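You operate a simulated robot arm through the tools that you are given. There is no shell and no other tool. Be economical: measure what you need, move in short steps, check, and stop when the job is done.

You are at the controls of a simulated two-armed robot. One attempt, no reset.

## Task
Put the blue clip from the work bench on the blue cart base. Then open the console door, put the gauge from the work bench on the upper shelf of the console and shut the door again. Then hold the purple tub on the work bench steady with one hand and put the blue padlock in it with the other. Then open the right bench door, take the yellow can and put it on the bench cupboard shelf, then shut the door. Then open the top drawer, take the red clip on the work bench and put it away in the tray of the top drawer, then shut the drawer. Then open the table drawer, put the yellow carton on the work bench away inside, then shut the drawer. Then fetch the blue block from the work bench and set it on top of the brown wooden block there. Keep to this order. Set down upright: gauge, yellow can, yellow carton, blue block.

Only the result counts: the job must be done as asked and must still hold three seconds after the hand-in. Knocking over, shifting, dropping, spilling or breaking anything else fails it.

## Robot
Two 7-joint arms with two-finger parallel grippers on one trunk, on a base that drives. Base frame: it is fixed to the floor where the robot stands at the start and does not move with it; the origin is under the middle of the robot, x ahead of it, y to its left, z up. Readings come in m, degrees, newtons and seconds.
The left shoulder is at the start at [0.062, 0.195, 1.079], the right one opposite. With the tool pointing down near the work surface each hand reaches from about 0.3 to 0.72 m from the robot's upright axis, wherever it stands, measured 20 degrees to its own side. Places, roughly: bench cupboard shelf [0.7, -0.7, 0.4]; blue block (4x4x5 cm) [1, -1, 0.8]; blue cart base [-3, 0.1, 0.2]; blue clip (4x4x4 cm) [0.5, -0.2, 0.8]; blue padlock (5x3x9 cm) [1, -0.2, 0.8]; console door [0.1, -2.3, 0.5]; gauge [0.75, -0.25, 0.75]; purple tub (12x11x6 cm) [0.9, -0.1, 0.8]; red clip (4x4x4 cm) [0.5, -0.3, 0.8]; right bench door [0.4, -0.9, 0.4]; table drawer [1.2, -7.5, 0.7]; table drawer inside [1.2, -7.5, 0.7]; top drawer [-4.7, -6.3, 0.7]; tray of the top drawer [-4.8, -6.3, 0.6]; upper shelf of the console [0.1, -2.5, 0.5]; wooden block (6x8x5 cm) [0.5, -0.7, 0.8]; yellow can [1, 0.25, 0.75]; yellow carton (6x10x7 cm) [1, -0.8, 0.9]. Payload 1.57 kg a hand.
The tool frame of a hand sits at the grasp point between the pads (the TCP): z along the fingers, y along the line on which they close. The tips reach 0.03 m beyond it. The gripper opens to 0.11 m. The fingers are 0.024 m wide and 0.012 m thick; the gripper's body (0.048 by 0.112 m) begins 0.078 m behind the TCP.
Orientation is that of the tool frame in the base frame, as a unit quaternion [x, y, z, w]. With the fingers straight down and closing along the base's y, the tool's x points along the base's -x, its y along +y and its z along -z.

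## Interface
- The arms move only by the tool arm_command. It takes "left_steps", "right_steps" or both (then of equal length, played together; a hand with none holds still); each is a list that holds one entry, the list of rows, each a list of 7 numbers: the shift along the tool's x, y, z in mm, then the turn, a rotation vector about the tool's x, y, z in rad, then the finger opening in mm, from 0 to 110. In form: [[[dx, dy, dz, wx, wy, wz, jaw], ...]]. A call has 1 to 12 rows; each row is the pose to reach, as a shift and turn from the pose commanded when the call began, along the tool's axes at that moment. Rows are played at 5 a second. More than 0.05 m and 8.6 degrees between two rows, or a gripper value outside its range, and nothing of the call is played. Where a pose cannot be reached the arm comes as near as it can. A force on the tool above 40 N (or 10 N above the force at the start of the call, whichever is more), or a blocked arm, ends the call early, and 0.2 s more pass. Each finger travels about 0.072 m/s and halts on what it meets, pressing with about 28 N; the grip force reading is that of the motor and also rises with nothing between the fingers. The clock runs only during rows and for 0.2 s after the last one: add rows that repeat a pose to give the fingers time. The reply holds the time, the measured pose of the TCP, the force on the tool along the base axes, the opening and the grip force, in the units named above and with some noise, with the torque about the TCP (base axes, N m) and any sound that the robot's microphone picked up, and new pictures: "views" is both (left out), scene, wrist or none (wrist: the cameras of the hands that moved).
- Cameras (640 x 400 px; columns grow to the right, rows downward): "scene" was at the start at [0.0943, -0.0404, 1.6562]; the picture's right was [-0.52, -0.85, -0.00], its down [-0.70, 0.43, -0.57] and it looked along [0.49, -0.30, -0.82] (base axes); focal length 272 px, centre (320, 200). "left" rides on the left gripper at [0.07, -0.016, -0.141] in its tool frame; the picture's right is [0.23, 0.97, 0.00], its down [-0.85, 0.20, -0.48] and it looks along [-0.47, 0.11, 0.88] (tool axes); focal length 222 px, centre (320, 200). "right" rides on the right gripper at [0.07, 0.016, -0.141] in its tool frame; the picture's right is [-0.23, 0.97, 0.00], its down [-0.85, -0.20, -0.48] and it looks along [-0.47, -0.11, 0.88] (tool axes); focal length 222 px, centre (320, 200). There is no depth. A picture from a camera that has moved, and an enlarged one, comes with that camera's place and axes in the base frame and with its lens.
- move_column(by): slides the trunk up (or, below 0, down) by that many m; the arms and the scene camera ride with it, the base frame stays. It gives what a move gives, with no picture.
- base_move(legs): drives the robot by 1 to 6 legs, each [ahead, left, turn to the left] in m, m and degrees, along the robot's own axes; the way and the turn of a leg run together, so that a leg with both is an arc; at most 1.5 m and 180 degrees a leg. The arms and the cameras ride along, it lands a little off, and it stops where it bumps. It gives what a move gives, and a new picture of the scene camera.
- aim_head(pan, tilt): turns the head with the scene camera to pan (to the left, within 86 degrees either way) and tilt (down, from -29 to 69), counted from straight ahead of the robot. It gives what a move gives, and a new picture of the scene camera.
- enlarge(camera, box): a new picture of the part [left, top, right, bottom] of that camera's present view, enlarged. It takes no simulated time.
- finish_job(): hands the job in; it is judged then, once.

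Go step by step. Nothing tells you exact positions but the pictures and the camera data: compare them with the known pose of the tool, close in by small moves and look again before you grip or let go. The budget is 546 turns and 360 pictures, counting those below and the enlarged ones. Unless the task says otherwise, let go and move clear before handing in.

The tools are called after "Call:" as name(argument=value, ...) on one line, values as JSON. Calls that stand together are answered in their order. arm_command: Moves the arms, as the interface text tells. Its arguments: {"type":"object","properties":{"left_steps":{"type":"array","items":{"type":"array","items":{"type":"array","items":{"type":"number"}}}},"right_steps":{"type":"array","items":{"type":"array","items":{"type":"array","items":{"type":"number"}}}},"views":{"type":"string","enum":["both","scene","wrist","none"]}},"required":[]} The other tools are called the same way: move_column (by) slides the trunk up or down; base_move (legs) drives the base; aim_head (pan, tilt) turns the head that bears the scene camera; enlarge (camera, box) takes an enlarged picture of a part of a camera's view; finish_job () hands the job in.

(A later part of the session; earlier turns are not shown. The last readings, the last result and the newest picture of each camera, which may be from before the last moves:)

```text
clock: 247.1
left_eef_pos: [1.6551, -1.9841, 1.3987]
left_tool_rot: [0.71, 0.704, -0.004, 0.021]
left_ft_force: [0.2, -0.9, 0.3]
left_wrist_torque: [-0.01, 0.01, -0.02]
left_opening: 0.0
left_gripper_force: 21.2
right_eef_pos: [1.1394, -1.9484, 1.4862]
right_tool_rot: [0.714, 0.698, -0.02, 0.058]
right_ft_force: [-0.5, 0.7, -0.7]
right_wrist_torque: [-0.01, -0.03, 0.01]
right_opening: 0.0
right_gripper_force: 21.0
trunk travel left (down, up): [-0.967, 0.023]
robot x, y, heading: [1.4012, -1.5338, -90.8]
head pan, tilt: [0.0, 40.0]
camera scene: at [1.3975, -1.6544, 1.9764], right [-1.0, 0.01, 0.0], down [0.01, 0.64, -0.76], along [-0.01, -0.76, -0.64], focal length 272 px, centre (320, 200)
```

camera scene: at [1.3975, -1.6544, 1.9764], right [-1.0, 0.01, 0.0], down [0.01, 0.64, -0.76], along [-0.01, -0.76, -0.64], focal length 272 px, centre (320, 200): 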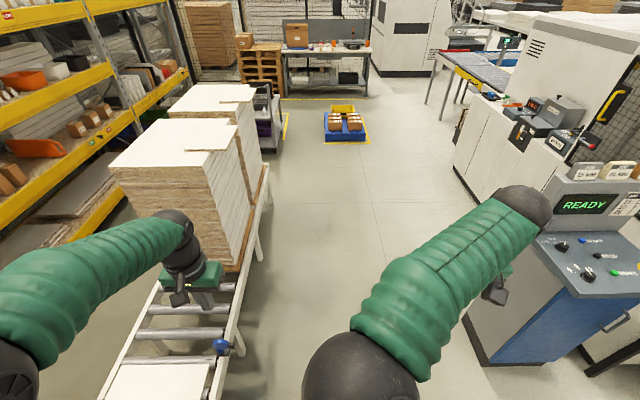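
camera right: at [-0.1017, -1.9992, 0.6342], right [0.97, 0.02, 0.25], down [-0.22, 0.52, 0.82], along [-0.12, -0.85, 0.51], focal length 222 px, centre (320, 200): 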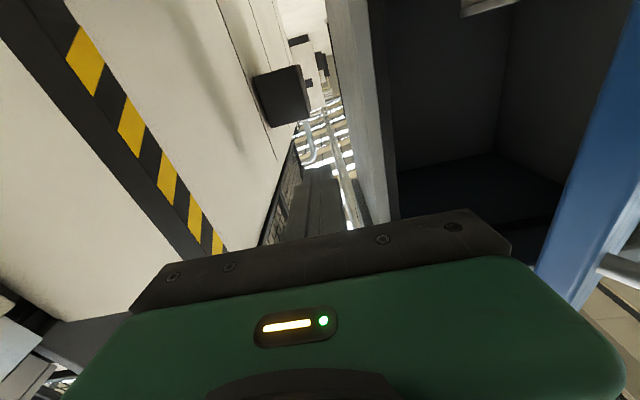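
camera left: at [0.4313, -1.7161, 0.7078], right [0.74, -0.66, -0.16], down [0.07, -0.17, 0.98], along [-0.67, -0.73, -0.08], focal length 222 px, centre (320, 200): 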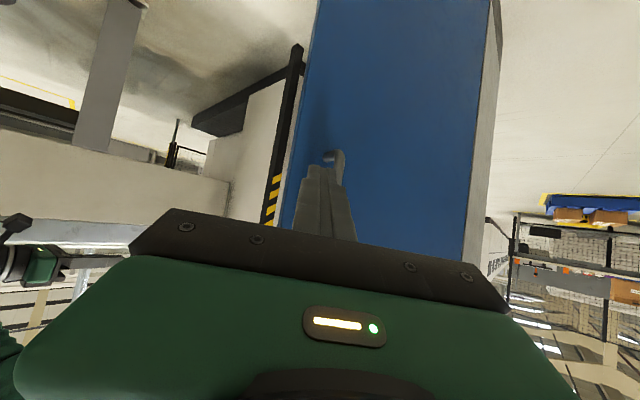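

Call:
base_move(legs=[[-1.38, 0, 0.5], [0, 0, -90]])

Call:
aim_head(pan=0, tilt=55)

```text
clock: 258.0
left_eef_pos: [0.9451, -0.4019, 1.3953]
left_tool_rot: [1.0, -0.009, -0.018, 0.01]
left_ft_force: [-0.6, -0.5, 0.2]
left_wrist_torque: [0.02, -0.01, 0.02]
left_opening: 0.0002
left_gripper_force: 21.0
right_eef_pos: [0.9901, 0.1192, 1.4875]
right_tool_rot: [0.997, -0.027, -0.062, 0.035]
right_ft_force: [0.0, -0.9, -1.1]
right_wrist_torque: [0.05, 0.0, -0.01]
right_opening: 0.0001
right_gripper_force: 21.1
trunk travel left (down, up): [-0.967, 0.023]
robot x, y, heading: [1.3971, -0.1476, 178.4]
head pan, tilt: [0.0, 40.0]
camera scene: at [1.2801, -0.1448, 1.9729], right [0.02, 1.0, 0.0], down [0.64, -0.02, -0.77], along [-0.77, 0.02, -0.64], focal length 272 px, centre (320, 200)
```

scene: 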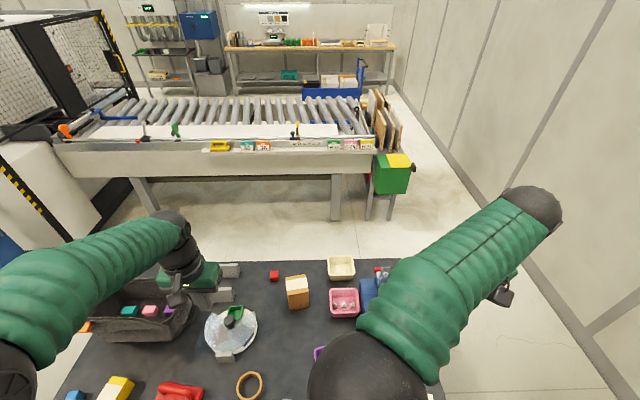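

```text
clock: 258.8
left_eef_pos: [0.9463, -0.3945, 1.3932]
left_tool_rot: [1.0, -0.01, -0.018, 0.013]
left_ft_force: [-0.3, 0.4, 0.5]
left_wrist_torque: [-0.08, -0.01, -0.01]
left_opening: 0.0
left_gripper_force: 21.4
right_eef_pos: [0.9912, 0.1314, 1.4859]
right_tool_rot: [0.996, -0.032, -0.066, 0.047]
right_ft_force: [0.5, 0.8, -0.1]
right_wrist_torque: [-0.05, 0.03, 0.01]
right_opening: 0.0001
right_gripper_force: 20.8
trunk travel left (down, up): [-0.967, 0.023]
robot x, y, heading: [1.3968, -0.1496, 178.7]
head pan, tilt: [0.0, 55.0]
camera scene: at [1.292, -0.1329, 1.9497], right [0.02, 1.0, -0.01], down [0.82, -0.02, -0.57], along [-0.57, 0.01, -0.82], focal length 272 px, centre (320, 200)
```

scene: 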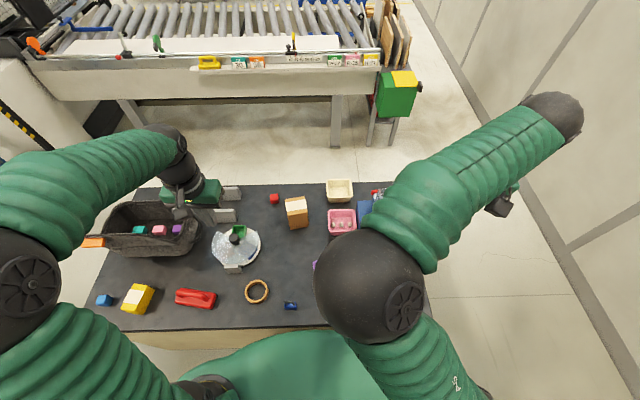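

I back up slightly, lower the trunk, and straighten the right hand.

Call:
base_move(legs=[[-0.06, 0, 1]])

Call:
move_column(by=-0.3)

Call:
arm_command(right_steps=[[[15, 20, 0, 0.03, 0.04, -0.02, 40], [30, 40, 0, 0.06, 0.09, -0.04, 80], [45, 60, 0, 0.094, 0.132, -0.064, 110]]], left_steps=[[[15, 0, 0, 0, 0, 0, 40], [30, 0, 0, 0.01, 0.02, 0, 70], [45, 0, 0, 0.02, 0.035, 0, 70]]], views="scene")

```text
clock: 259.7
left_eef_pos: [0.9971, -0.4056, 1.3874]
left_tool_rot: [1.0, -0.001, -0.012, 0.012]
left_ft_force: [-1.5, -0.6, -1.1]
left_wrist_torque: [-0.05, -0.08, -0.01]
left_opening: 0.0
left_gripper_force: 21.3
right_eef_pos: [1.0306, 0.1182, 1.4811]
right_tool_rot: [0.997, -0.021, -0.06, 0.046]
right_ft_force: [-1.4, 0.6, -0.3]
right_wrist_torque: [-0.04, -0.07, 0.03]
right_opening: 0.0
right_gripper_force: 21.2
trunk travel left (down, up): [-0.967, 0.023]
robot x, y, heading: [1.4555, -0.1498, 179.5]
head pan, tilt: [0.0, 55.0]
camera scene: at [1.3319, -0.141, 1.9485], right [0.01, 1.0, 0.0], down [0.83, -0.01, -0.56], along [-0.56, 0.0, -0.83], focal length 272 px, centre (320, 200)
```

scene: 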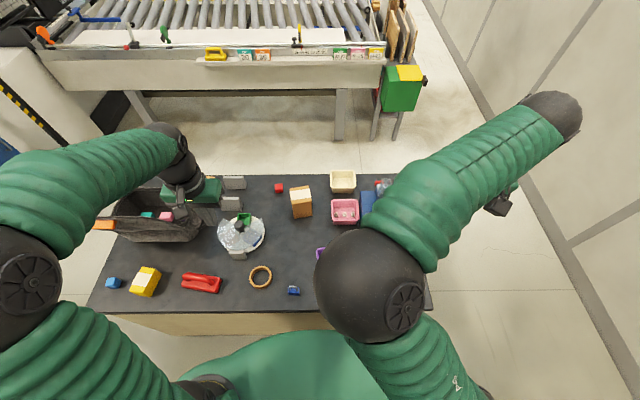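

```text
clock: 260.9
left_eef_pos: [1.0166, -0.4115, 1.319]
left_tool_rot: [1.0, -0.001, -0.022, 0.01]
left_ft_force: [0.4, -0.3, 0.0]
left_wrist_torque: [-0.02, 0.02, -0.01]
left_opening: 0.0
left_gripper_force: 21.0
right_eef_pos: [1.0551, 0.1191, 1.4309]
right_tool_rot: [0.988, -0.026, -0.104, 0.115]
right_ft_force: [0.1, 0.0, -0.1]
right_wrist_torque: [-0.01, 0.02, 0.0]
right_opening: 0.0
right_gripper_force: 20.8
trunk travel left (down, up): [-0.898, 0.092]
robot x, y, heading: [1.4565, -0.1498, 179.4]
head pan, tilt: [0.0, 55.0]
stopped: the arm was blocked; the commanded pose is now the measured one
```

```text
clock: 261.4
left_eef_pos: [1.038, -0.4126, 1.3195]
left_tool_rot: [1.0, -0.001, -0.014, 0.007]
left_ft_force: [0.2, -0.1, -0.4]
left_wrist_torque: [-0.03, 0.02, -0.01]
left_opening: 0.0703
left_gripper_force: 0.4
right_eef_pos: [1.0791, 0.1053, 1.4557]
right_tool_rot: [0.976, -0.029, -0.113, 0.184]
right_ft_force: [-0.5, -0.2, 0.3]
right_wrist_torque: [-0.01, 0.0, 0.01]
right_opening: 0.0737
right_gripper_force: 0.1
trunk travel left (down, up): [-0.898, 0.092]
robot x, y, heading: [1.4601, -0.1488, 179.3]
head pan, tilt: [0.0, 55.0]
stopped in row 2 (right hand): the arm was blocked; the commanded pose is now the measured one
camera scene: at [1.3531, -0.1486, 1.8774], right [0.01, 1.0, 0.0], down [0.82, -0.01, -0.57], along [-0.57, 0.0, -0.82], focal length 272 px, centre (320, 200)
```

scene: 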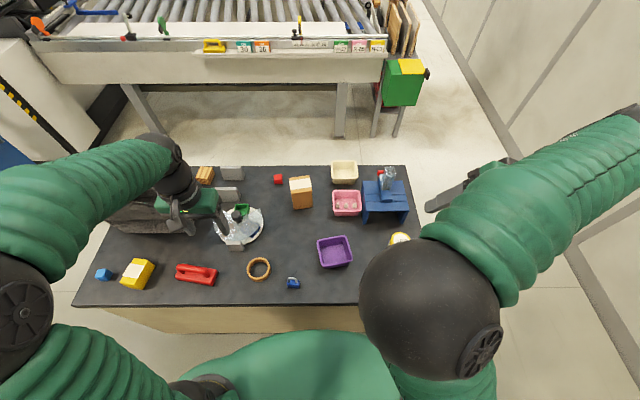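

The right arm has folded awkwardly and is blocked by itself. I stretch it forward and outward to untangle it.

Call:
arm_command(right_steps=[[[-30, -20, 0, 0, 0, 0, 70], [-60, -40, 0, 0, 0, 0, 70], [-90, -60, 0, 0, 0, 0, 70], [-120, -80, 0, 0, 0, 0, 70], [-150, -100, 0, 0, 0, 0, 70], [-180, -120, 0, 0, 0, 0, 70]]], views="scene")

```text
clock: 262.8
left_eef_pos: [1.0354, -0.4113, 1.321]
left_tool_rot: [1.0, 0.0, -0.012, 0.008]
left_ft_force: [0.3, 0.5, -0.1]
left_wrist_torque: [0.0, -0.02, 0.0]
left_opening: 0.07
left_gripper_force: 0.2
right_eef_pos: [0.898, 0.2356, 1.448]
right_tool_rot: [0.977, -0.026, -0.109, 0.179]
right_ft_force: [0.7, 0.2, 0.4]
right_wrist_torque: [-0.02, -0.03, 0.05]
right_opening: 0.07
right_gripper_force: 0.0
trunk travel left (down, up): [-0.898, 0.092]
robot x, y, heading: [1.458, -0.1512, 179.7]
head pan, tilt: [0.0, 55.0]
camera scene: at [1.3473, -0.1458, 1.8786], right [0.01, 1.0, 0.0], down [0.82, -0.01, -0.57], along [-0.57, 0.0, -0.82], focal length 272 px, centre (320, 200)
```

scene: 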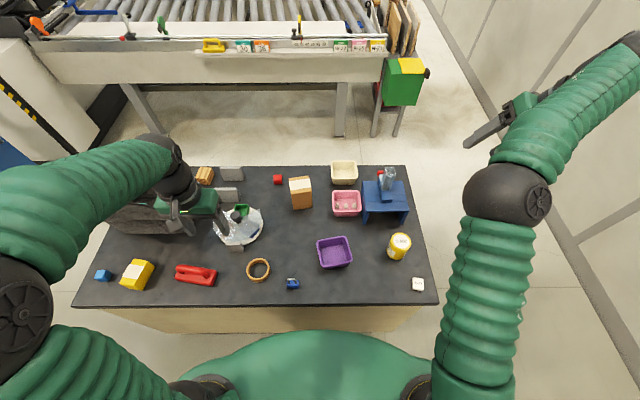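

Call:
arm_command(right_steps=[[[0, 0, 30, 0.07, 0.04, -0.01, 70], [0, 0, 60, 0.14, 0.09, -0.02, 70], [0, 0, 90, 0.21, 0.13, -0.03, 70], [0, 0, 120, 0.28, 0.18, -0.04, 70], [0, 0, 150, 0.36, 0.22, -0.05, 70], [0, 0, 180, 0.36, 0.22, -0.05, 70], [0, 0, 210, 0.36, 0.22, -0.05, 70], [0, 0, 240, 0.36, 0.22, -0.05, 70]]], views="scene")

```text
clock: 264.6
left_eef_pos: [1.0365, -0.4122, 1.3216]
left_tool_rot: [1.0, -0.001, -0.014, 0.007]
left_ft_force: [-0.1, -0.1, -0.8]
left_wrist_torque: [-0.01, 0.0, -0.03]
left_opening: 0.0698
left_gripper_force: 0.1
right_eef_pos: [0.8505, 0.15, 1.2292]
right_tool_rot: [1.0, -0.002, 0.0, 0.0]
right_ft_force: [-0.5, -0.5, -0.4]
right_wrist_torque: [-0.01, 0.01, 0.0]
right_opening: 0.07
right_gripper_force: 0.0
trunk travel left (down, up): [-0.898, 0.092]
robot x, y, heading: [1.459, -0.1505, 179.5]
head pan, tilt: [0.0, 55.0]
camera scene: at [1.3496, -0.1496, 1.8787], right [0.01, 1.0, 0.0], down [0.82, -0.01, -0.57], along [-0.57, 0.0, -0.82], focal length 272 px, centre (320, 200)
```

scene: 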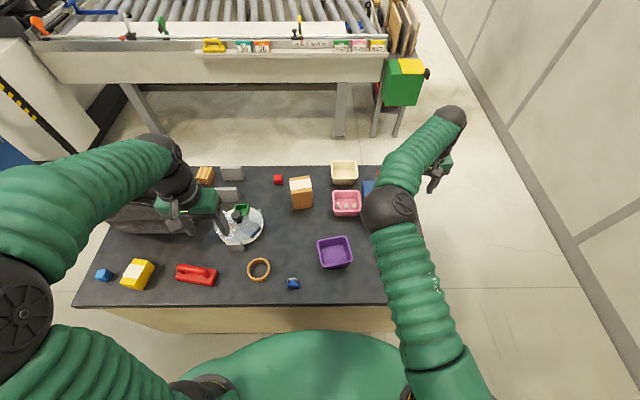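

The right hand points straight down now at (0.85,0.15,1.23). I lower the trunk to working height and look.

Call:
move_column(by=-0.2)

Call:
aim_head(pan=0, tilt=50)

```text
clock: 266.8
left_eef_pos: [1.0375, -0.4131, 1.1212]
left_tool_rot: [1.0, -0.001, -0.013, 0.006]
left_ft_force: [-0.2, 0.4, 0.1]
left_wrist_torque: [0.05, -0.02, 0.01]
left_opening: 0.07
left_gripper_force: 0.0
right_eef_pos: [0.8503, 0.1477, 1.0303]
right_tool_rot: [1.0, -0.001, 0.0, -0.001]
right_ft_force: [-0.3, -0.5, 0.6]
right_wrist_torque: [0.0, 0.01, 0.02]
right_opening: 0.0702
right_gripper_force: 0.0
trunk travel left (down, up): [-0.698, 0.292]
robot x, y, heading: [1.4579, -0.1512, 179.7]
head pan, tilt: [0.0, 55.0]
```

```text
clock: 267.4
left_eef_pos: [1.0384, -0.4131, 1.1218]
left_tool_rot: [1.0, 0.0, -0.014, 0.007]
left_ft_force: [0.1, -0.6, -0.2]
left_wrist_torque: [-0.01, 0.01, 0.01]
left_opening: 0.0698
left_gripper_force: 0.0
right_eef_pos: [0.8518, 0.1481, 1.0301]
right_tool_rot: [1.0, -0.001, 0.0, -0.001]
right_ft_force: [0.0, -0.4, 0.3]
right_wrist_torque: [0.0, 0.03, 0.01]
right_opening: 0.07
right_gripper_force: 0.1
trunk travel left (down, up): [-0.698, 0.292]
robot x, y, heading: [1.4582, -0.1469, 179.4]
head pan, tilt: [0.0, 50.0]
camera scene: at [1.346, -0.1494, 1.6852], right [0.01, 1.0, 0.0], down [0.77, 0.0, -0.64], along [-0.64, 0.0, -0.77], focal length 272 px, centre (320, 200)
```

scene: 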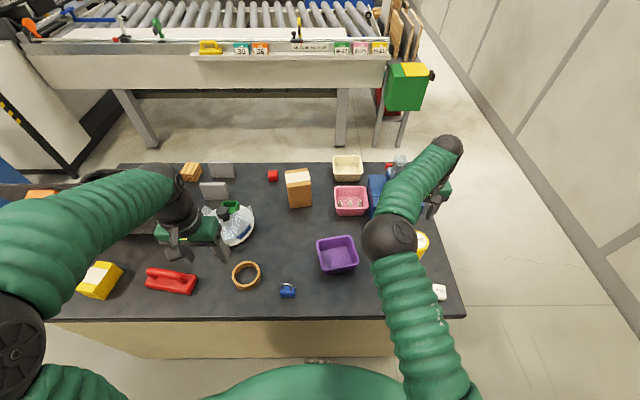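

Call:
enlarge(camera="scene", box=[230, 200, 430, 320])

```text
3.20 times, centred on (330, 260) of scene
camera zoom: at [1.346, -0.1494, 1.6852], right [0.01, 1.0, 0.0], down [0.77, 0.0, -0.64], along [-0.64, 0.0, -0.77], focal length 870 px, centre (288, 8)
```

zoom: 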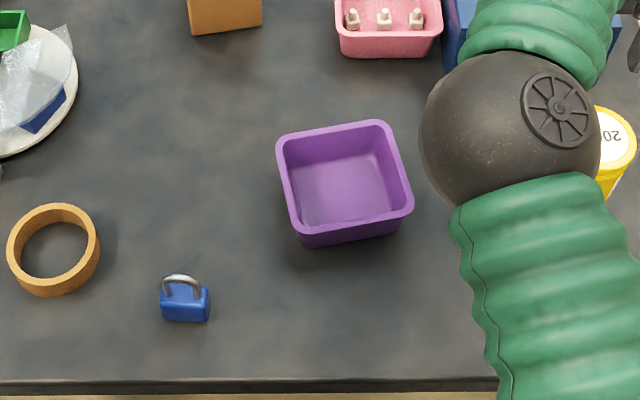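

The tub sits at about (0.903,-0.092), yawed ~13°, rim z≈0.88; the padlock stands at (1.024,-0.25). I move the right hand above the tub's right wall, leaning outward, and look.

Call:
arm_command(right_steps=[[[8, 36, 10, -0.05, 0, -0.044, 60], [16, 72, 20, -0.1, 0, -0.088, 50], [24, 108, 30, -0.15, 0, -0.133, 45], [32, 144, 40, -0.2, 0, -0.178, 45], [40, 178, 50, -0.26, 0, -0.222, 45], [40, 178, 50, -0.26, 0, -0.222, 45]]], views="both")

```text
clock: 269.1
left_eef_pos: [1.04, -0.4142, 1.1241]
left_tool_rot: [1.0, -0.001, -0.014, 0.006]
left_ft_force: [-0.9, -0.3, -0.5]
left_wrist_torque: [-0.01, 0.02, 0.02]
left_opening: 0.0698
left_gripper_force: 0.1
right_eef_pos: [0.8892, 0.0384, 0.9751]
right_tool_rot: [0.991, 0.046, -0.003, 0.125]
right_ft_force: [-0.5, -0.6, -0.6]
right_wrist_torque: [0.01, -0.04, 0.01]
right_opening: 0.0452
right_gripper_force: 0.1
trunk travel left (down, up): [-0.698, 0.292]
robot x, y, heading: [1.4588, -0.1471, 179.6]
head pan, tilt: [0.0, 50.0]
stopped in row 6 (right hand): the arm was blocked; the commanded pose is now the measured one
camera scene: at [1.3462, -0.1501, 1.686], right [0.01, 1.0, 0.0], down [0.77, 0.0, -0.64], along [-0.64, 0.0, -0.77], focal length 272 px, centre (320, 200)
camera right: at [0.9587, 0.0653, 1.1143], right [-0.14, -0.96, 0.24], down [-0.87, 0.23, 0.43], along [-0.47, -0.15, -0.87], focal length 222 px, centre (320, 200)
```

scene: 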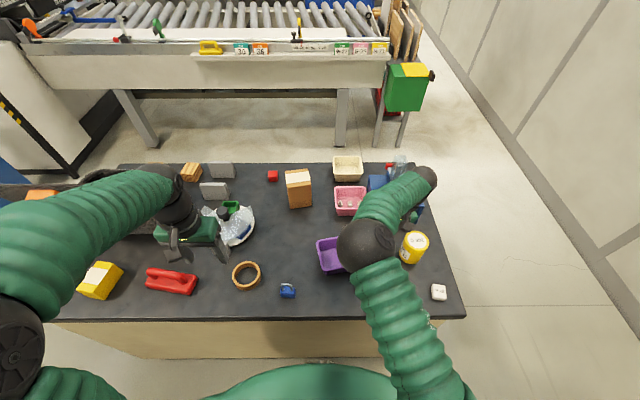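
right: 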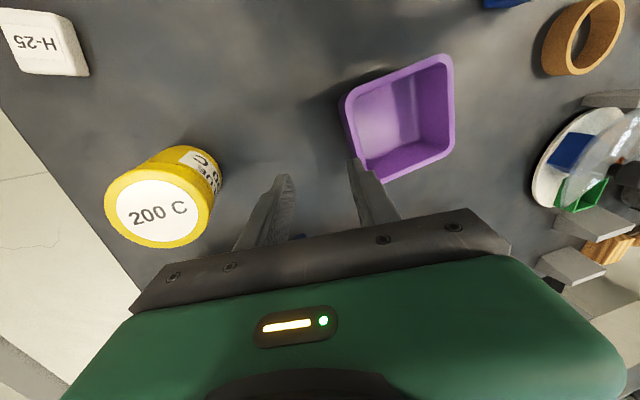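

The folded elbow blocks this. I bring the right hand up and out to the side where it started, to regain the elbow-out posture.

Call:
arm_command(right_steps=[[[0, 0, -45, 0.05, 0, 0.02, 60], [0, 0, -90, 0.1, 0, 0.04, 60], [0, -20, -130, 0.15, 0, 0.06, 60], [20, -55, -160, 0.2, 0, 0.09, 60], [40, -95, -180, 0.24, 0, 0.1, 60], [65, -135, -190, 0.25, 0, 0.1, 60], [95, -170, -190, 0.25, 0, 0.1, 60], [125, -205, -190, 0.25, 0, 0.1, 60], [155, -240, -190, 0.25, 0, 0.1, 60], [185, -275, -190, 0.25, 0, 0.1, 60], [215, -310, -190, 0.25, 0, 0.1, 60], [245, -345, -190, 0.25, 0, 0.1, 60]]], views="scene")

```text
refused: row 4 steps farther than a row can; nothing moved
```

Call:
arm_command(right_steps=[[[0, 0, -45, 0.05, 0, 0.02, 60], [0, 0, -90, 0.1, 0, 0.04, 60], [0, -20, -130, 0.15, 0, 0.06, 60], [15, -48, -155, 0.2, 0, 0.09, 60], [35, -85, -175, 0.24, 0, 0.1, 60], [60, -120, -180, 0.25, 0, 0.1, 60], [90, -155, -180, 0.25, 0, 0.1, 60], [120, -190, -180, 0.25, 0, 0.1, 60], [150, -225, -180, 0.25, 0, 0.1, 60], [180, -260, -180, 0.25, 0, 0.1, 60], [210, -295, -180, 0.25, 0, 0.1, 60], [240, -330, -180, 0.25, 0, 0.1, 60]]], views="scene")

```text
clock: 271.6
left_eef_pos: [1.039, -0.4096, 1.1236]
left_tool_rot: [1.0, 0.0, -0.014, 0.008]
left_ft_force: [-0.1, 0.5, 0.1]
left_wrist_torque: [0.01, 0.01, 0.0]
left_opening: 0.0698
left_gripper_force: 0.0
right_eef_pos: [1.0913, 0.4236, 1.0609]
right_tool_rot: [1.0, 0.002, -0.004, 0.003]
right_ft_force: [-0.6, -0.8, -1.0]
right_wrist_torque: [-0.03, 0.02, 0.03]
right_opening: 0.06
right_gripper_force: 0.0
trunk travel left (down, up): [-0.698, 0.292]
robot x, y, heading: [1.4576, -0.1486, 179.8]
head pan, tilt: [0.0, 50.0]
camera scene: at [1.3475, -0.1446, 1.6854], right [0.01, 1.0, 0.0], down [0.77, -0.01, -0.64], along [-0.64, 0.0, -0.77], focal length 272 px, centre (320, 200)
```

scene: 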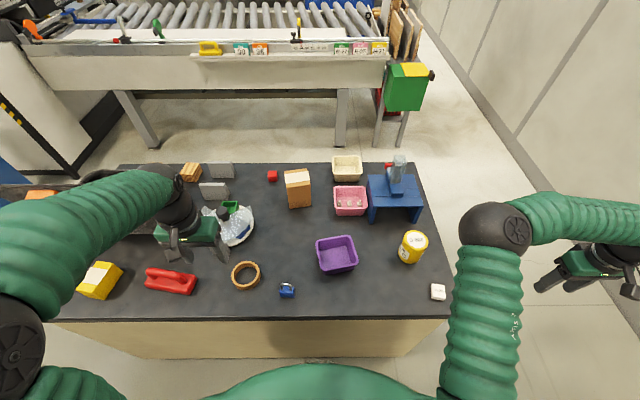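

Call:
arm_command(right_steps=[[[25, 15, 0, 0, 0, 0, 60], [45, 40, 0, 0, 0, 0, 60], [55, 75, 0, 0, 0, 0, 60], [60, 110, 0, 0, 0, 0, 60], [65, 150, 0, 0, 0, 0, 60], [65, 185, 0, 0, 0, 0, 60], [65, 220, 0, 0, 0, 0, 60]]], views="scene")

```text
clock: 273.4
left_eef_pos: [1.0395, -0.4128, 1.1227]
left_tool_rot: [1.0, 0.0, -0.013, 0.008]
left_ft_force: [-0.6, -0.2, 0.5]
left_wrist_torque: [-0.02, 0.0, 0.02]
left_opening: 0.0699
left_gripper_force: 0.1
right_eef_pos: [1.1824, 0.2329, 1.0628]
right_tool_rot: [0.997, -0.079, -0.016, 0.014]
right_ft_force: [0.0, -0.5, 0.0]
right_wrist_torque: [-0.02, 0.01, -0.02]
right_opening: 0.06
right_gripper_force: 0.0
trunk travel left (down, up): [-0.698, 0.292]
robot x, y, heading: [1.4602, -0.1497, 179.4]
head pan, tilt: [0.0, 50.0]
stopped in row 7 (right hand): the arm was blocked; the commanded pose is now the measured one
camera scene: at [1.3475, -0.1474, 1.6861], right [0.01, 1.0, 0.0], down [0.77, -0.01, -0.64], along [-0.64, 0.0, -0.77], focal length 272 px, centre (320, 200)
```

scene: 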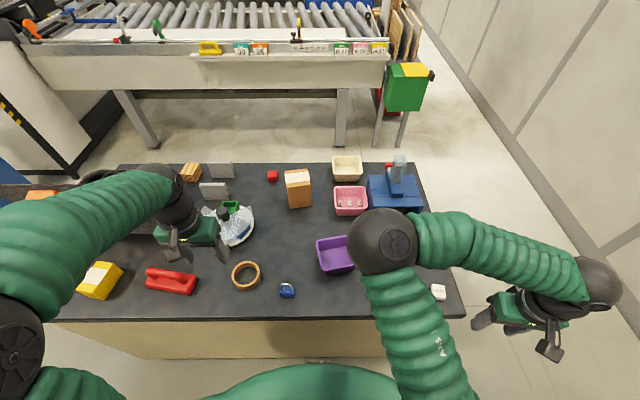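

The elbow is on the wrong side. I drive out to the open floor beyond the bench's left end, where I can swing the right arm down at its side and back up to fix its posture.

Call:
base_move(legs=[[0, -1.1, 0]])

Call:
arm_command(right_steps=[[[15, -40, 20, 0, 0, 0, 60], [30, -80, 40, 0, 0, 0, 60], [45, -120, 60, 0, 0, 0, 60], [70, -140, 100, 0, 0, 0, 60], [100, -140, 140, 0, 0, 0, 60], [130, -140, 180, 0, 0, 0, 60], [150, -140, 225, 0, 0, 0, 60], [165, -140, 270, 0, 0, 0, 60], [175, -140, 318, 0, 0, 0, 60], [180, -140, 365, 0, 0, 0, 60], [180, -140, 412, 0, 0, 0, 60], [180, -140, 460, 0, 0, 0, 60]]], views="scene")

```text
clock: 278.9
left_eef_pos: [1.0478, 0.6642, 1.1224]
left_tool_rot: [1.0, -0.002, -0.014, 0.006]
left_ft_force: [0.3, 0.4, -0.4]
left_wrist_torque: [0.02, -0.05, -0.01]
left_opening: 0.0699
left_gripper_force: 0.1
right_eef_pos: [1.1932, 1.3092, 1.0634]
right_tool_rot: [0.996, -0.082, -0.014, 0.008]
right_ft_force: [0.3, 0.0, -0.3]
right_wrist_torque: [0.03, 0.0, 0.03]
right_opening: 0.06
right_gripper_force: 0.0
trunk travel left (down, up): [-0.698, 0.292]
robot x, y, heading: [1.4688, 0.927, 179.5]
head pan, tilt: [0.0, 50.0]
camera scene: at [1.3563, 0.9261, 1.6852], right [0.01, 1.0, 0.0], down [0.77, -0.01, -0.64], along [-0.64, 0.01, -0.77], focal length 272 px, centre (320, 200)
```

scene: 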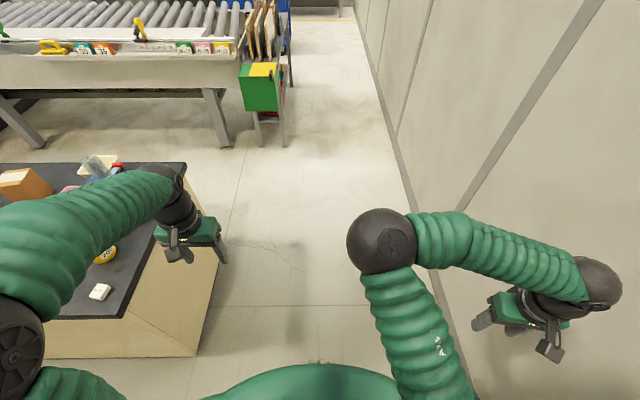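

```text
refused: row 4 steps farther than a row can; nothing moved
```

Call:
arm_command(right_steps=[[[14, -10, 40, 0, 0, 0, 60], [28, -20, 80, 0, 0, 0, 60], [42, -30, 120, 0, 0, 0, 60], [56, -40, 160, 0, 0, 0, 60], [70, -50, 200, 0, 0, 0, 60], [84, -60, 240, 0, 0, 0, 60], [98, -70, 280, 0, 0, 0, 60], [112, -80, 320, 0, 0, 0, 60], [126, -90, 360, 0, 0, 0, 60], [140, -100, 400, 0, 0, 0, 60], [155, -110, 430, 0, 0, 0, 60], [170, -120, 460, 0, 0, 0, 60]]], views="scene")

```text
clock: 281.5
left_eef_pos: [1.0493, 0.6697, 1.1244]
left_tool_rot: [1.0, -0.002, -0.015, 0.008]
left_ft_force: [-0.5, 1.2, -0.3]
left_wrist_torque: [-0.02, 0.01, 0.0]
left_opening: 0.0696
left_gripper_force: 0.0
right_eef_pos: [1.3656, 1.3954, 0.5956]
right_tool_rot: [0.996, -0.083, -0.014, 0.01]
right_ft_force: [-0.6, 0.4, -0.8]
right_wrist_torque: [-0.04, -0.02, -0.03]
right_opening: 0.0599
right_gripper_force: 0.0
trunk travel left (down, up): [-0.698, 0.292]
robot x, y, heading: [1.467, 0.9315, 179.6]
head pan, tilt: [0.0, 50.0]
camera scene: at [1.3579, 0.9331, 1.6855], right [0.01, 1.0, 0.0], down [0.77, -0.01, -0.64], along [-0.64, 0.01, -0.77], focal length 272 px, centre (320, 200)
```

scene: 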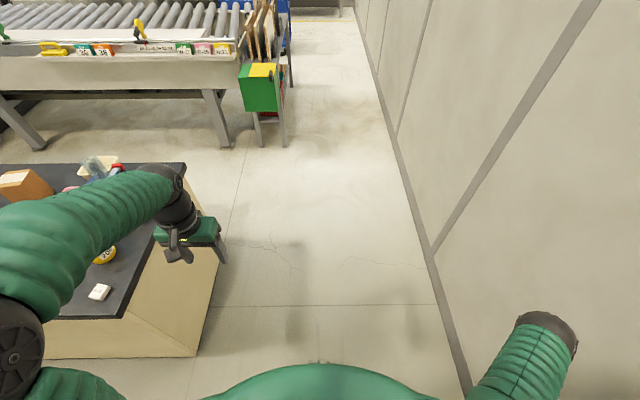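

Call:
arm_command(right_steps=[[[-35, 8, -8, 0, 0, 0.02, 60], [-70, 16, -16, 0, 0, 0.04, 60], [-105, 24, -24, 0, 0, 0.06, 60], [-140, 32, -35, 0, 0, 0.08, 60], [-175, 40, -50, 0, 0, 0.1, 60], [-210, 48, -65, 0, 0, 0.12, 60], [-240, 56, -85, 0, 0, 0.14, 60], [-265, 64, -110, 0, 0, 0.16, 60], [-285, 72, -140, 0, 0, 0.16, 60], [-300, 80, -170, 0, 0, 0.16, 60]]], views="scene")

```text
clock: 283.7
left_eef_pos: [1.0492, 0.6672, 1.1226]
left_tool_rot: [1.0, -0.003, -0.014, 0.007]
left_ft_force: [-0.2, 1.2, -0.7]
left_wrist_torque: [0.02, 0.0, -0.01]
left_opening: 0.0702
left_gripper_force: 0.0
right_eef_pos: [1.0661, 1.3688, 0.7757]
right_tool_rot: [0.987, -0.162, -0.012, 0.01]
right_ft_force: [0.2, -0.4, 0.2]
right_wrist_torque: [-0.02, 0.02, 0.04]
right_opening: 0.0598
right_gripper_force: 0.1
trunk travel left (down, up): [-0.698, 0.292]
robot x, y, heading: [1.4643, 0.9311, 179.4]
head pan, tilt: [0.0, 50.0]
camera scene: at [1.3561, 0.9303, 1.6853], right [0.01, 1.0, 0.0], down [0.77, -0.01, -0.64], along [-0.64, 0.01, -0.77], focal length 272 px, centre (320, 200)
```

scene: 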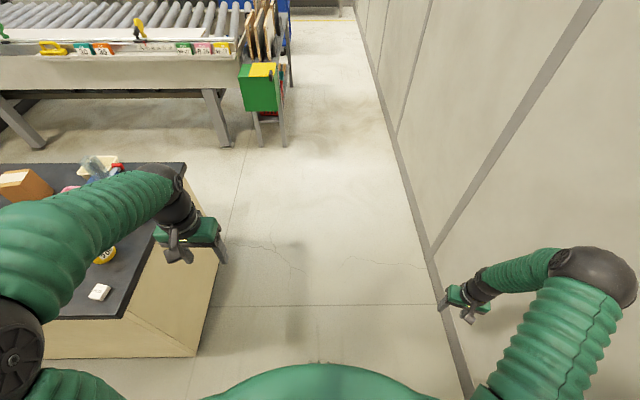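

The elbow is out to the right again, as at the start. I raise the hand into the normal front pose.

Call:
arm_command(right_steps=[[[-5, 26, -30, 0, 0, -0.04, 60], [-10, 52, -61, 0, 0, -0.08, 60], [-16, 79, -92, 0, 0, -0.12, 60], [-22, 106, -122, 0, 0, -0.16, 60], [-28, 133, -153, 0, 0, -0.2, 60], [-33, 160, -183, 0, 0, -0.24, 60], [-39, 187, -214, 0, 0, -0.28, 60], [-44, 213, -244, 0, 0, -0.32, 60], [-50, 240, -275, 0, 0, -0.325, 60]]], views="none")

Call:
base_move(legs=[[0, 1.06, 0]])

```text
clock: 285.7
left_eef_pos: [1.0494, 0.666, 1.1218]
left_tool_rot: [1.0, -0.003, -0.014, 0.006]
left_ft_force: [0.7, -1.0, 0.3]
left_wrist_torque: [0.0, -0.02, -0.01]
left_opening: 0.0698
left_gripper_force: 0.1
right_eef_pos: [0.9471, 1.161, 1.0581]
right_tool_rot: [1.0, 0.001, -0.015, 0.007]
right_ft_force: [-0.1, -0.7, 0.4]
right_wrist_torque: [0.04, -0.02, -0.01]
right_opening: 0.06
right_gripper_force: 0.1
trunk travel left (down, up): [-0.698, 0.292]
robot x, y, heading: [1.4648, 0.9282, 179.5]
head pan, tilt: [0.0, 50.0]
```

```text
clock: 291.3
left_eef_pos: [1.0221, -0.3981, 1.1228]
left_tool_rot: [1.0, -0.013, -0.014, 0.008]
left_ft_force: [-0.6, 0.0, 0.6]
left_wrist_torque: [0.01, 0.01, -0.02]
left_opening: 0.0699
left_gripper_force: 0.0
right_eef_pos: [0.9308, 0.0976, 1.0554]
right_tool_rot: [1.0, -0.009, -0.015, 0.012]
right_ft_force: [0.3, -0.4, -0.6]
right_wrist_torque: [0.01, 0.0, 0.01]
right_opening: 0.0602
right_gripper_force: 0.0
trunk travel left (down, up): [-0.698, 0.292]
robot x, y, heading: [1.4434, -0.1452, 178.5]
head pan, tilt: [0.0, 50.0]
camera scene: at [1.3343, -0.1407, 1.6853], right [0.03, 1.0, 0.0], down [0.77, -0.02, -0.64], along [-0.64, 0.02, -0.77], focal length 272 px, centre (320, 200)
```

scene: 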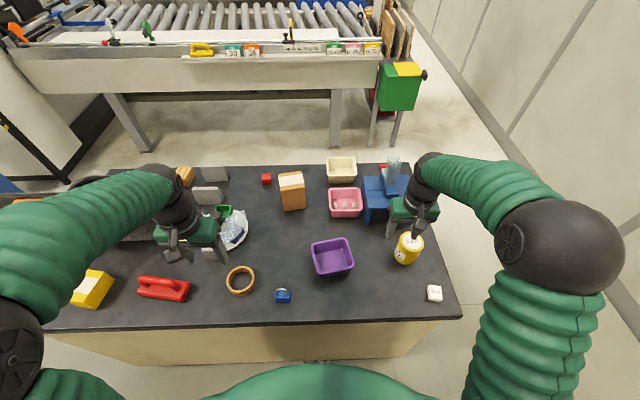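

The right arm is back in normal posture. I bring its hand over the tub's right wall, leaning outward with 13° yaw.

Call:
arm_command(right_steps=[[[-10, 33, 19, -0.05, 0, -0.05, 45], [-20, 66, 38, -0.1, 0, -0.1, 45], [-29, 99, 56, -0.15, 0, -0.15, 45], [-39, 133, 75, -0.2, 0, -0.2, 45], [-39, 133, 75, -0.2, 0, -0.2, 45]]], views="both")

```text
clock: 292.5
left_eef_pos: [1.0224, -0.4018, 1.1234]
left_tool_rot: [1.0, -0.012, -0.014, 0.007]
left_ft_force: [-0.5, -0.6, -0.1]
left_wrist_torque: [0.03, 0.01, -0.01]
left_opening: 0.07
left_gripper_force: 0.1
right_eef_pos: [0.89, -0.0391, 0.9845]
right_tool_rot: [0.99, 0.093, -0.017, 0.106]
right_ft_force: [-0.1, -0.3, 0.5]
right_wrist_torque: [-0.01, -0.04, -0.02]
right_opening: 0.0448
right_gripper_force: 0.0
trunk travel left (down, up): [-0.698, 0.292]
robot x, y, heading: [1.4464, -0.153, 178.4]
head pan, tilt: [0.0, 50.0]
camera scene: at [1.3339, -0.1455, 1.6853], right [0.03, 1.0, 0.0], down [0.77, -0.02, -0.64], along [-0.64, 0.02, -0.77], focal length 272 px, centre (320, 200)
camera right: at [0.963, -0.012, 1.1227], right [-0.04, -0.98, 0.21], down [-0.87, 0.14, 0.47], along [-0.49, -0.17, -0.86], focal length 222 px, centre (320, 200)
```

scene: 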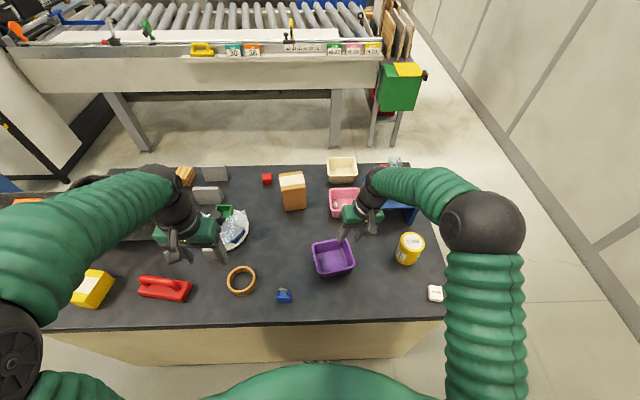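
right: 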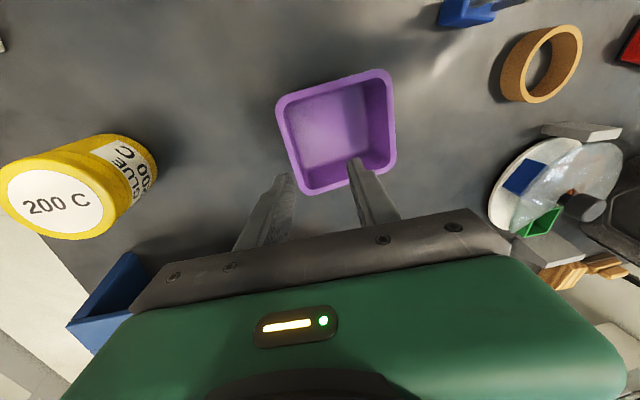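

Call:
arm_command(right_steps=[[[4, -24, 25, 0, 0, 0, 45], [4, -24, 55, 0, 0, 0, 45], [4, -24, 80, 0, 0, 0, 45], [4, -24, 80, 0, 0, 0, 45]]], views="both")

```text
clock: 293.5
left_eef_pos: [1.0228, -0.4015, 1.123]
left_tool_rot: [1.0, -0.012, -0.015, 0.006]
left_ft_force: [0.3, -0.1, 0.3]
left_wrist_torque: [-0.01, 0.0, 0.0]
left_opening: 0.0701
left_gripper_force: 0.0
right_eef_pos: [0.8858, -0.0332, 0.9019]
right_tool_rot: [0.99, 0.09, -0.017, 0.105]
right_ft_force: [-0.8, 0.2, 0.3]
right_wrist_torque: [-0.01, -0.07, 0.01]
right_opening: 0.0451
right_gripper_force: 0.0
trunk travel left (down, up): [-0.698, 0.292]
robot x, y, heading: [1.4465, -0.148, 178.5]
head pan, tilt: [0.0, 50.0]
camera scene: at [1.3337, -0.1451, 1.6853], right [0.03, 1.0, 0.0], down [0.77, -0.02, -0.64], along [-0.64, 0.02, -0.77], focal length 272 px, centre (320, 200)
camera right: at [0.9593, -0.0056, 1.0406], right [-0.04, -0.98, 0.21], down [-0.87, 0.14, 0.47], along [-0.49, -0.16, -0.86], focal length 222 px, centre (320, 200)
```

scene: 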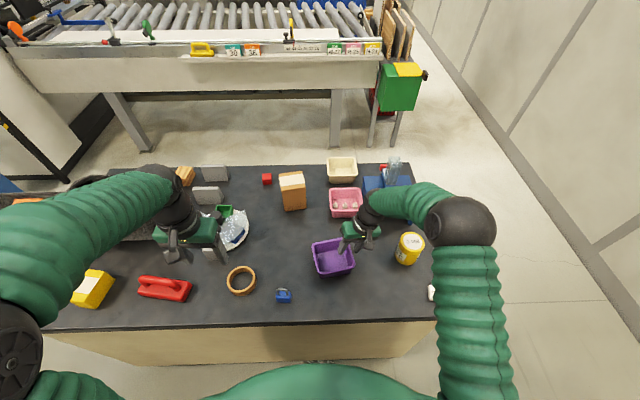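
right: 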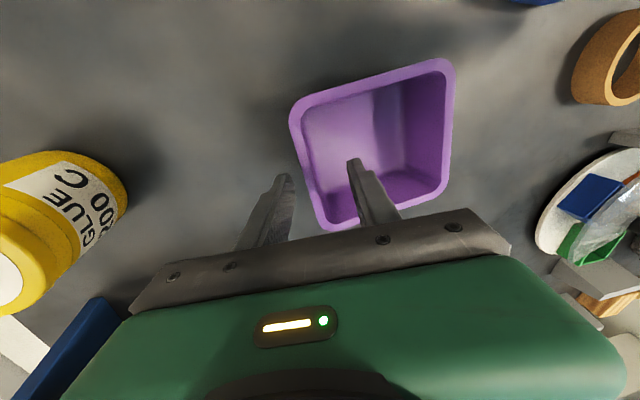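

The wall is between the fingers. I go 15 mm deeper and close on it.

Call:
arm_command(right_steps=[[[0, 0, 15, 0, 0, 0, 45], [0, 0, 15, 0, 0, 0, 30], [0, 0, 15, 0, 0, 0, 15], [0, 0, 15, 0, 0, 0, 3], [0, 0, 15, 0, 0, 0, 3]]], views="both")

```text
clock: 294.7
left_eef_pos: [1.0238, -0.4005, 1.1239]
left_tool_rot: [1.0, -0.012, -0.015, 0.007]
left_ft_force: [0.6, 0.7, -0.2]
left_wrist_torque: [0.02, -0.01, -0.03]
left_opening: 0.07
left_gripper_force: 0.1
right_eef_pos: [0.8858, -0.036, 0.8887]
right_tool_rot: [0.99, 0.092, -0.017, 0.105]
right_ft_force: [0.2, 0.4, -1.7]
right_wrist_torque: [0.07, 0.03, 0.01]
right_opening: 0.0048
right_gripper_force: 4.3
trunk travel left (down, up): [-0.698, 0.292]
robot x, y, heading: [1.4455, -0.1448, 178.3]
head pan, tilt: [0.0, 50.0]
camera scene: at [1.3336, -0.145, 1.6852], right [0.03, 1.0, 0.0], down [0.77, -0.02, -0.64], along [-0.64, 0.02, -0.77], focal length 272 px, centre (320, 200)
camera right: at [0.9587, -0.0088, 1.0263], right [-0.04, -0.98, 0.21], down [-0.87, 0.14, 0.47], along [-0.49, -0.17, -0.86], focal length 222 px, centre (320, 200)
```

scene: 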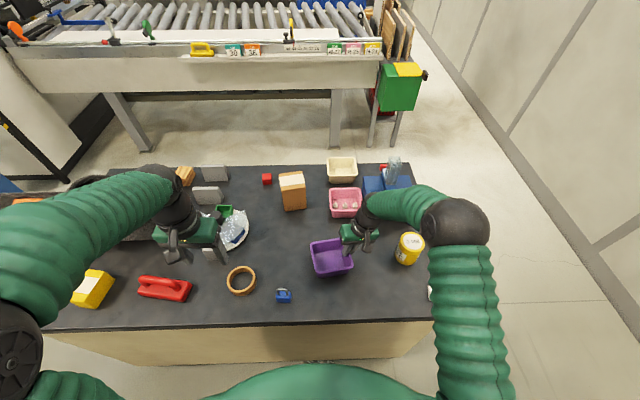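
right: 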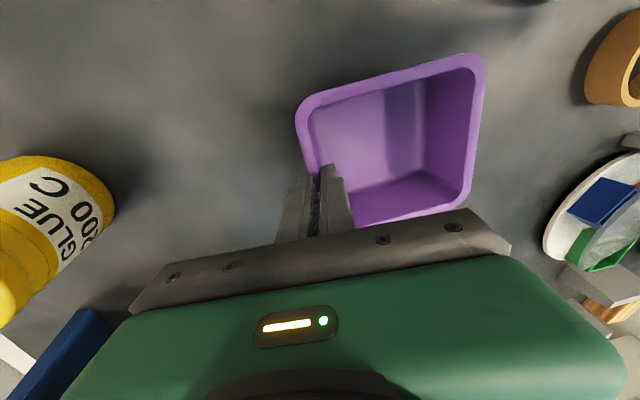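

The tub's wall is gripped. Now the left hand turns 90° (to close along x) and goes above the padlock while the right holds firmly.

Call:
arm_command(left_steps=[[[0, -14, 9, 0, 0, 0.143, 60], [1, -27, 19, 0, 0, 0.286, 60], [1, -41, 28, 0, 0, 0.429, 60], [2, -55, 38, 0, 0, 0.571, 60], [2, -69, 47, 0, 0, 0.714, 60], [3, -82, 57, 0, 0, 0.857, 60], [3, -96, 66, 0, 0, 1.0, 60], [4, -110, 76, 0, 0, 1.143, 60], [4, -124, 85, 0, 0, 1.286, 60], [5, -137, 95, 0, 0, 1.429, 60], [5, -151, 104, 0, 0, 1.571, 60], [5, -151, 104, 0, 0, 1.571, 60]]], right_steps=[[[0, 0, 0, 0, 0, 0, 0], [0, 0, 0, 0, 0, 0, 0], [0, 0, 0, 0, 0, 0, 0], [0, 0, 0, 0, 0, 0, 0], [0, 0, 0, 0, 0, 0, 0], [0, 0, 0, 0, 0, 0, 0], [0, 0, 0, 0, 0, 0, 0], [0, 0, 0, 0, 0, 0, 0], [0, 0, 0, 0, 0, 0, 0], [0, 0, 0, 0, 0, 0, 0], [0, 0, 0, 0, 0, 0, 0], [0, 0, 0, 0, 0, 0, 0]]], views="both")

```text
clock: 297.3
left_eef_pos: [1.0279, -0.2503, 1.0175]
left_tool_rot: [-0.698, 0.716, 0.006, -0.015]
left_ft_force: [1.2, -0.3, 0.0]
left_wrist_torque: [-0.03, 0.0, 0.02]
left_opening: 0.0601
left_gripper_force: 0.1
right_eef_pos: [0.8858, -0.035, 0.8876]
right_tool_rot: [0.99, 0.092, -0.017, 0.106]
right_ft_force: [0.1, -0.2, -0.7]
right_wrist_torque: [0.04, 0.04, -0.03]
right_opening: 0.0034
right_gripper_force: 24.7
trunk travel left (down, up): [-0.698, 0.292]
robot x, y, heading: [1.4425, -0.1461, 178.2]
head pan, tilt: [0.0, 50.0]
camera scene: at [1.3334, -0.1442, 1.6852], right [0.03, 1.0, 0.0], down [0.77, -0.02, -0.64], along [-0.64, 0.02, -0.77], focal length 272 px, centre (320, 200)
camera right: at [0.9588, -0.0083, 1.0263], right [-0.04, -0.98, 0.21], down [-0.87, 0.14, 0.47], along [-0.49, -0.17, -0.86], focal length 222 px, centre (320, 200)
camera left: at [1.0469, -0.3197, 1.1597], right [-0.98, -0.2, 0.03], down [-0.16, 0.87, 0.47], along [-0.12, 0.46, -0.88], focal length 222 px, centre (320, 200)
```

scene: 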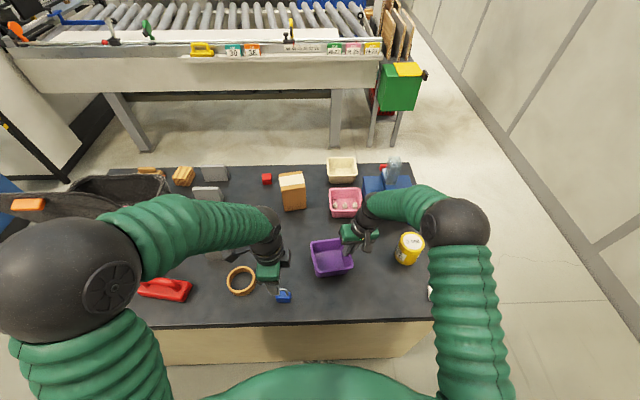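
right: 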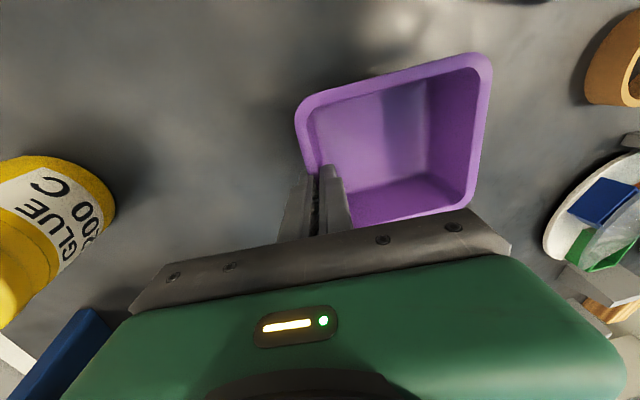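
left: 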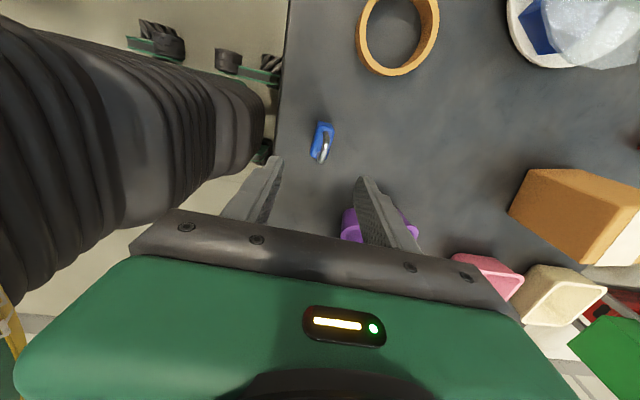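

Call:
enlarge(camera="left", box=[260, 90, 400, 190])

```text
4.00 times, centred on (330, 140) of left
camera zoom: at [1.0469, -0.3197, 1.1597], right [-0.98, -0.2, 0.03], down [-0.16, 0.87, 0.47], along [-0.12, 0.46, -0.88], focal length 888 px, centre (280, 440)
```

zoom: 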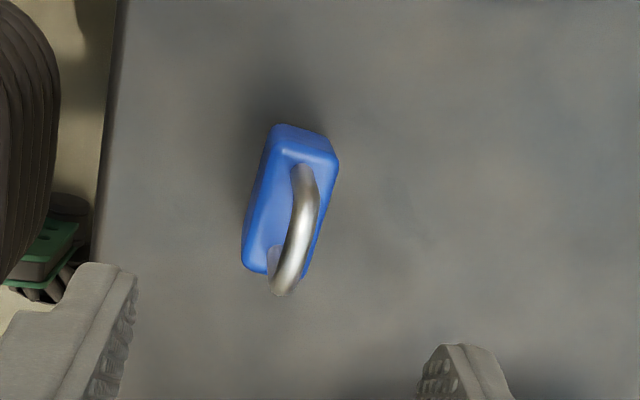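

I align to the padlock's 8° yaw and descend around its body, then close.

Call:
arm_command(left_steps=[[[2, 4, 40, 0, 0, 0.06, 60], [4, 8, 80, 0, 0, 0.122, 60], [4, 8, 120, 0, 0, 0.122, 60], [4, 8, 153, 0, 0, 0.122, 60], [4, 8, 153, 0, 0, 0.122, 45], [4, 8, 153, 0, 0, 0.122, 25], [4, 8, 153, 0, 0, 0.122, 10], [4, 8, 153, 0, 0, 0.122, 10]]], views="both")

```text
clock: 299.1
left_eef_pos: [1.0162, -0.2568, 0.8659]
left_tool_rot: [-0.654, 0.757, 0.004, -0.016]
left_ft_force: [-0.2, 0.3, 0.4]
left_wrist_torque: [0.0, 0.01, -0.01]
left_opening: 0.0231
left_gripper_force: 27.6
right_eef_pos: [0.8844, -0.0351, 0.8896]
right_tool_rot: [0.99, 0.091, -0.016, 0.107]
right_ft_force: [0.5, -0.4, -0.1]
right_wrist_torque: [0.07, -0.05, 0.04]
right_opening: 0.0035
right_gripper_force: 24.0
trunk travel left (down, up): [-0.698, 0.292]
robot x, y, heading: [1.4431, -0.148, 178.2]
head pan, tilt: [0.0, 50.0]
camera scene: at [1.3327, -0.1441, 1.6852], right [0.03, 1.0, 0.0], down [0.77, -0.02, -0.64], along [-0.64, 0.02, -0.77], focal length 272 px, centre (320, 200)
camera left: at [1.0267, -0.3278, 1.0074], right [-1.0, -0.08, 0.03], down [-0.06, 0.88, 0.47], along [-0.07, 0.47, -0.88], focal length 222 px, centre (320, 200)
```

scene: 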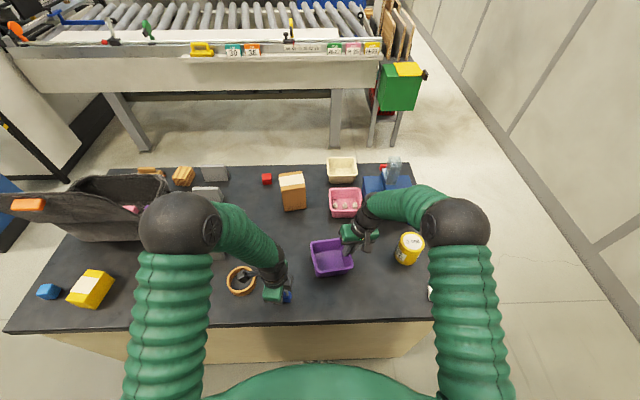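
left: 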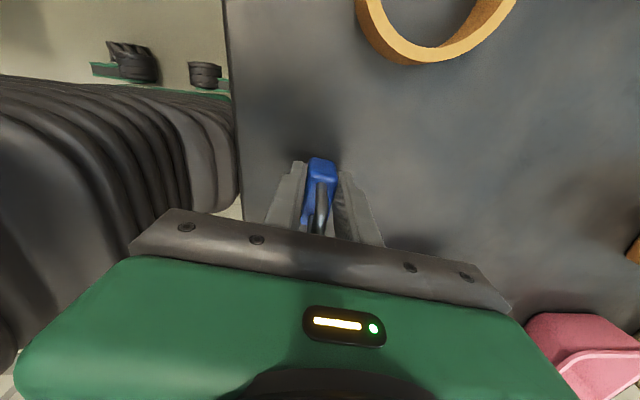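

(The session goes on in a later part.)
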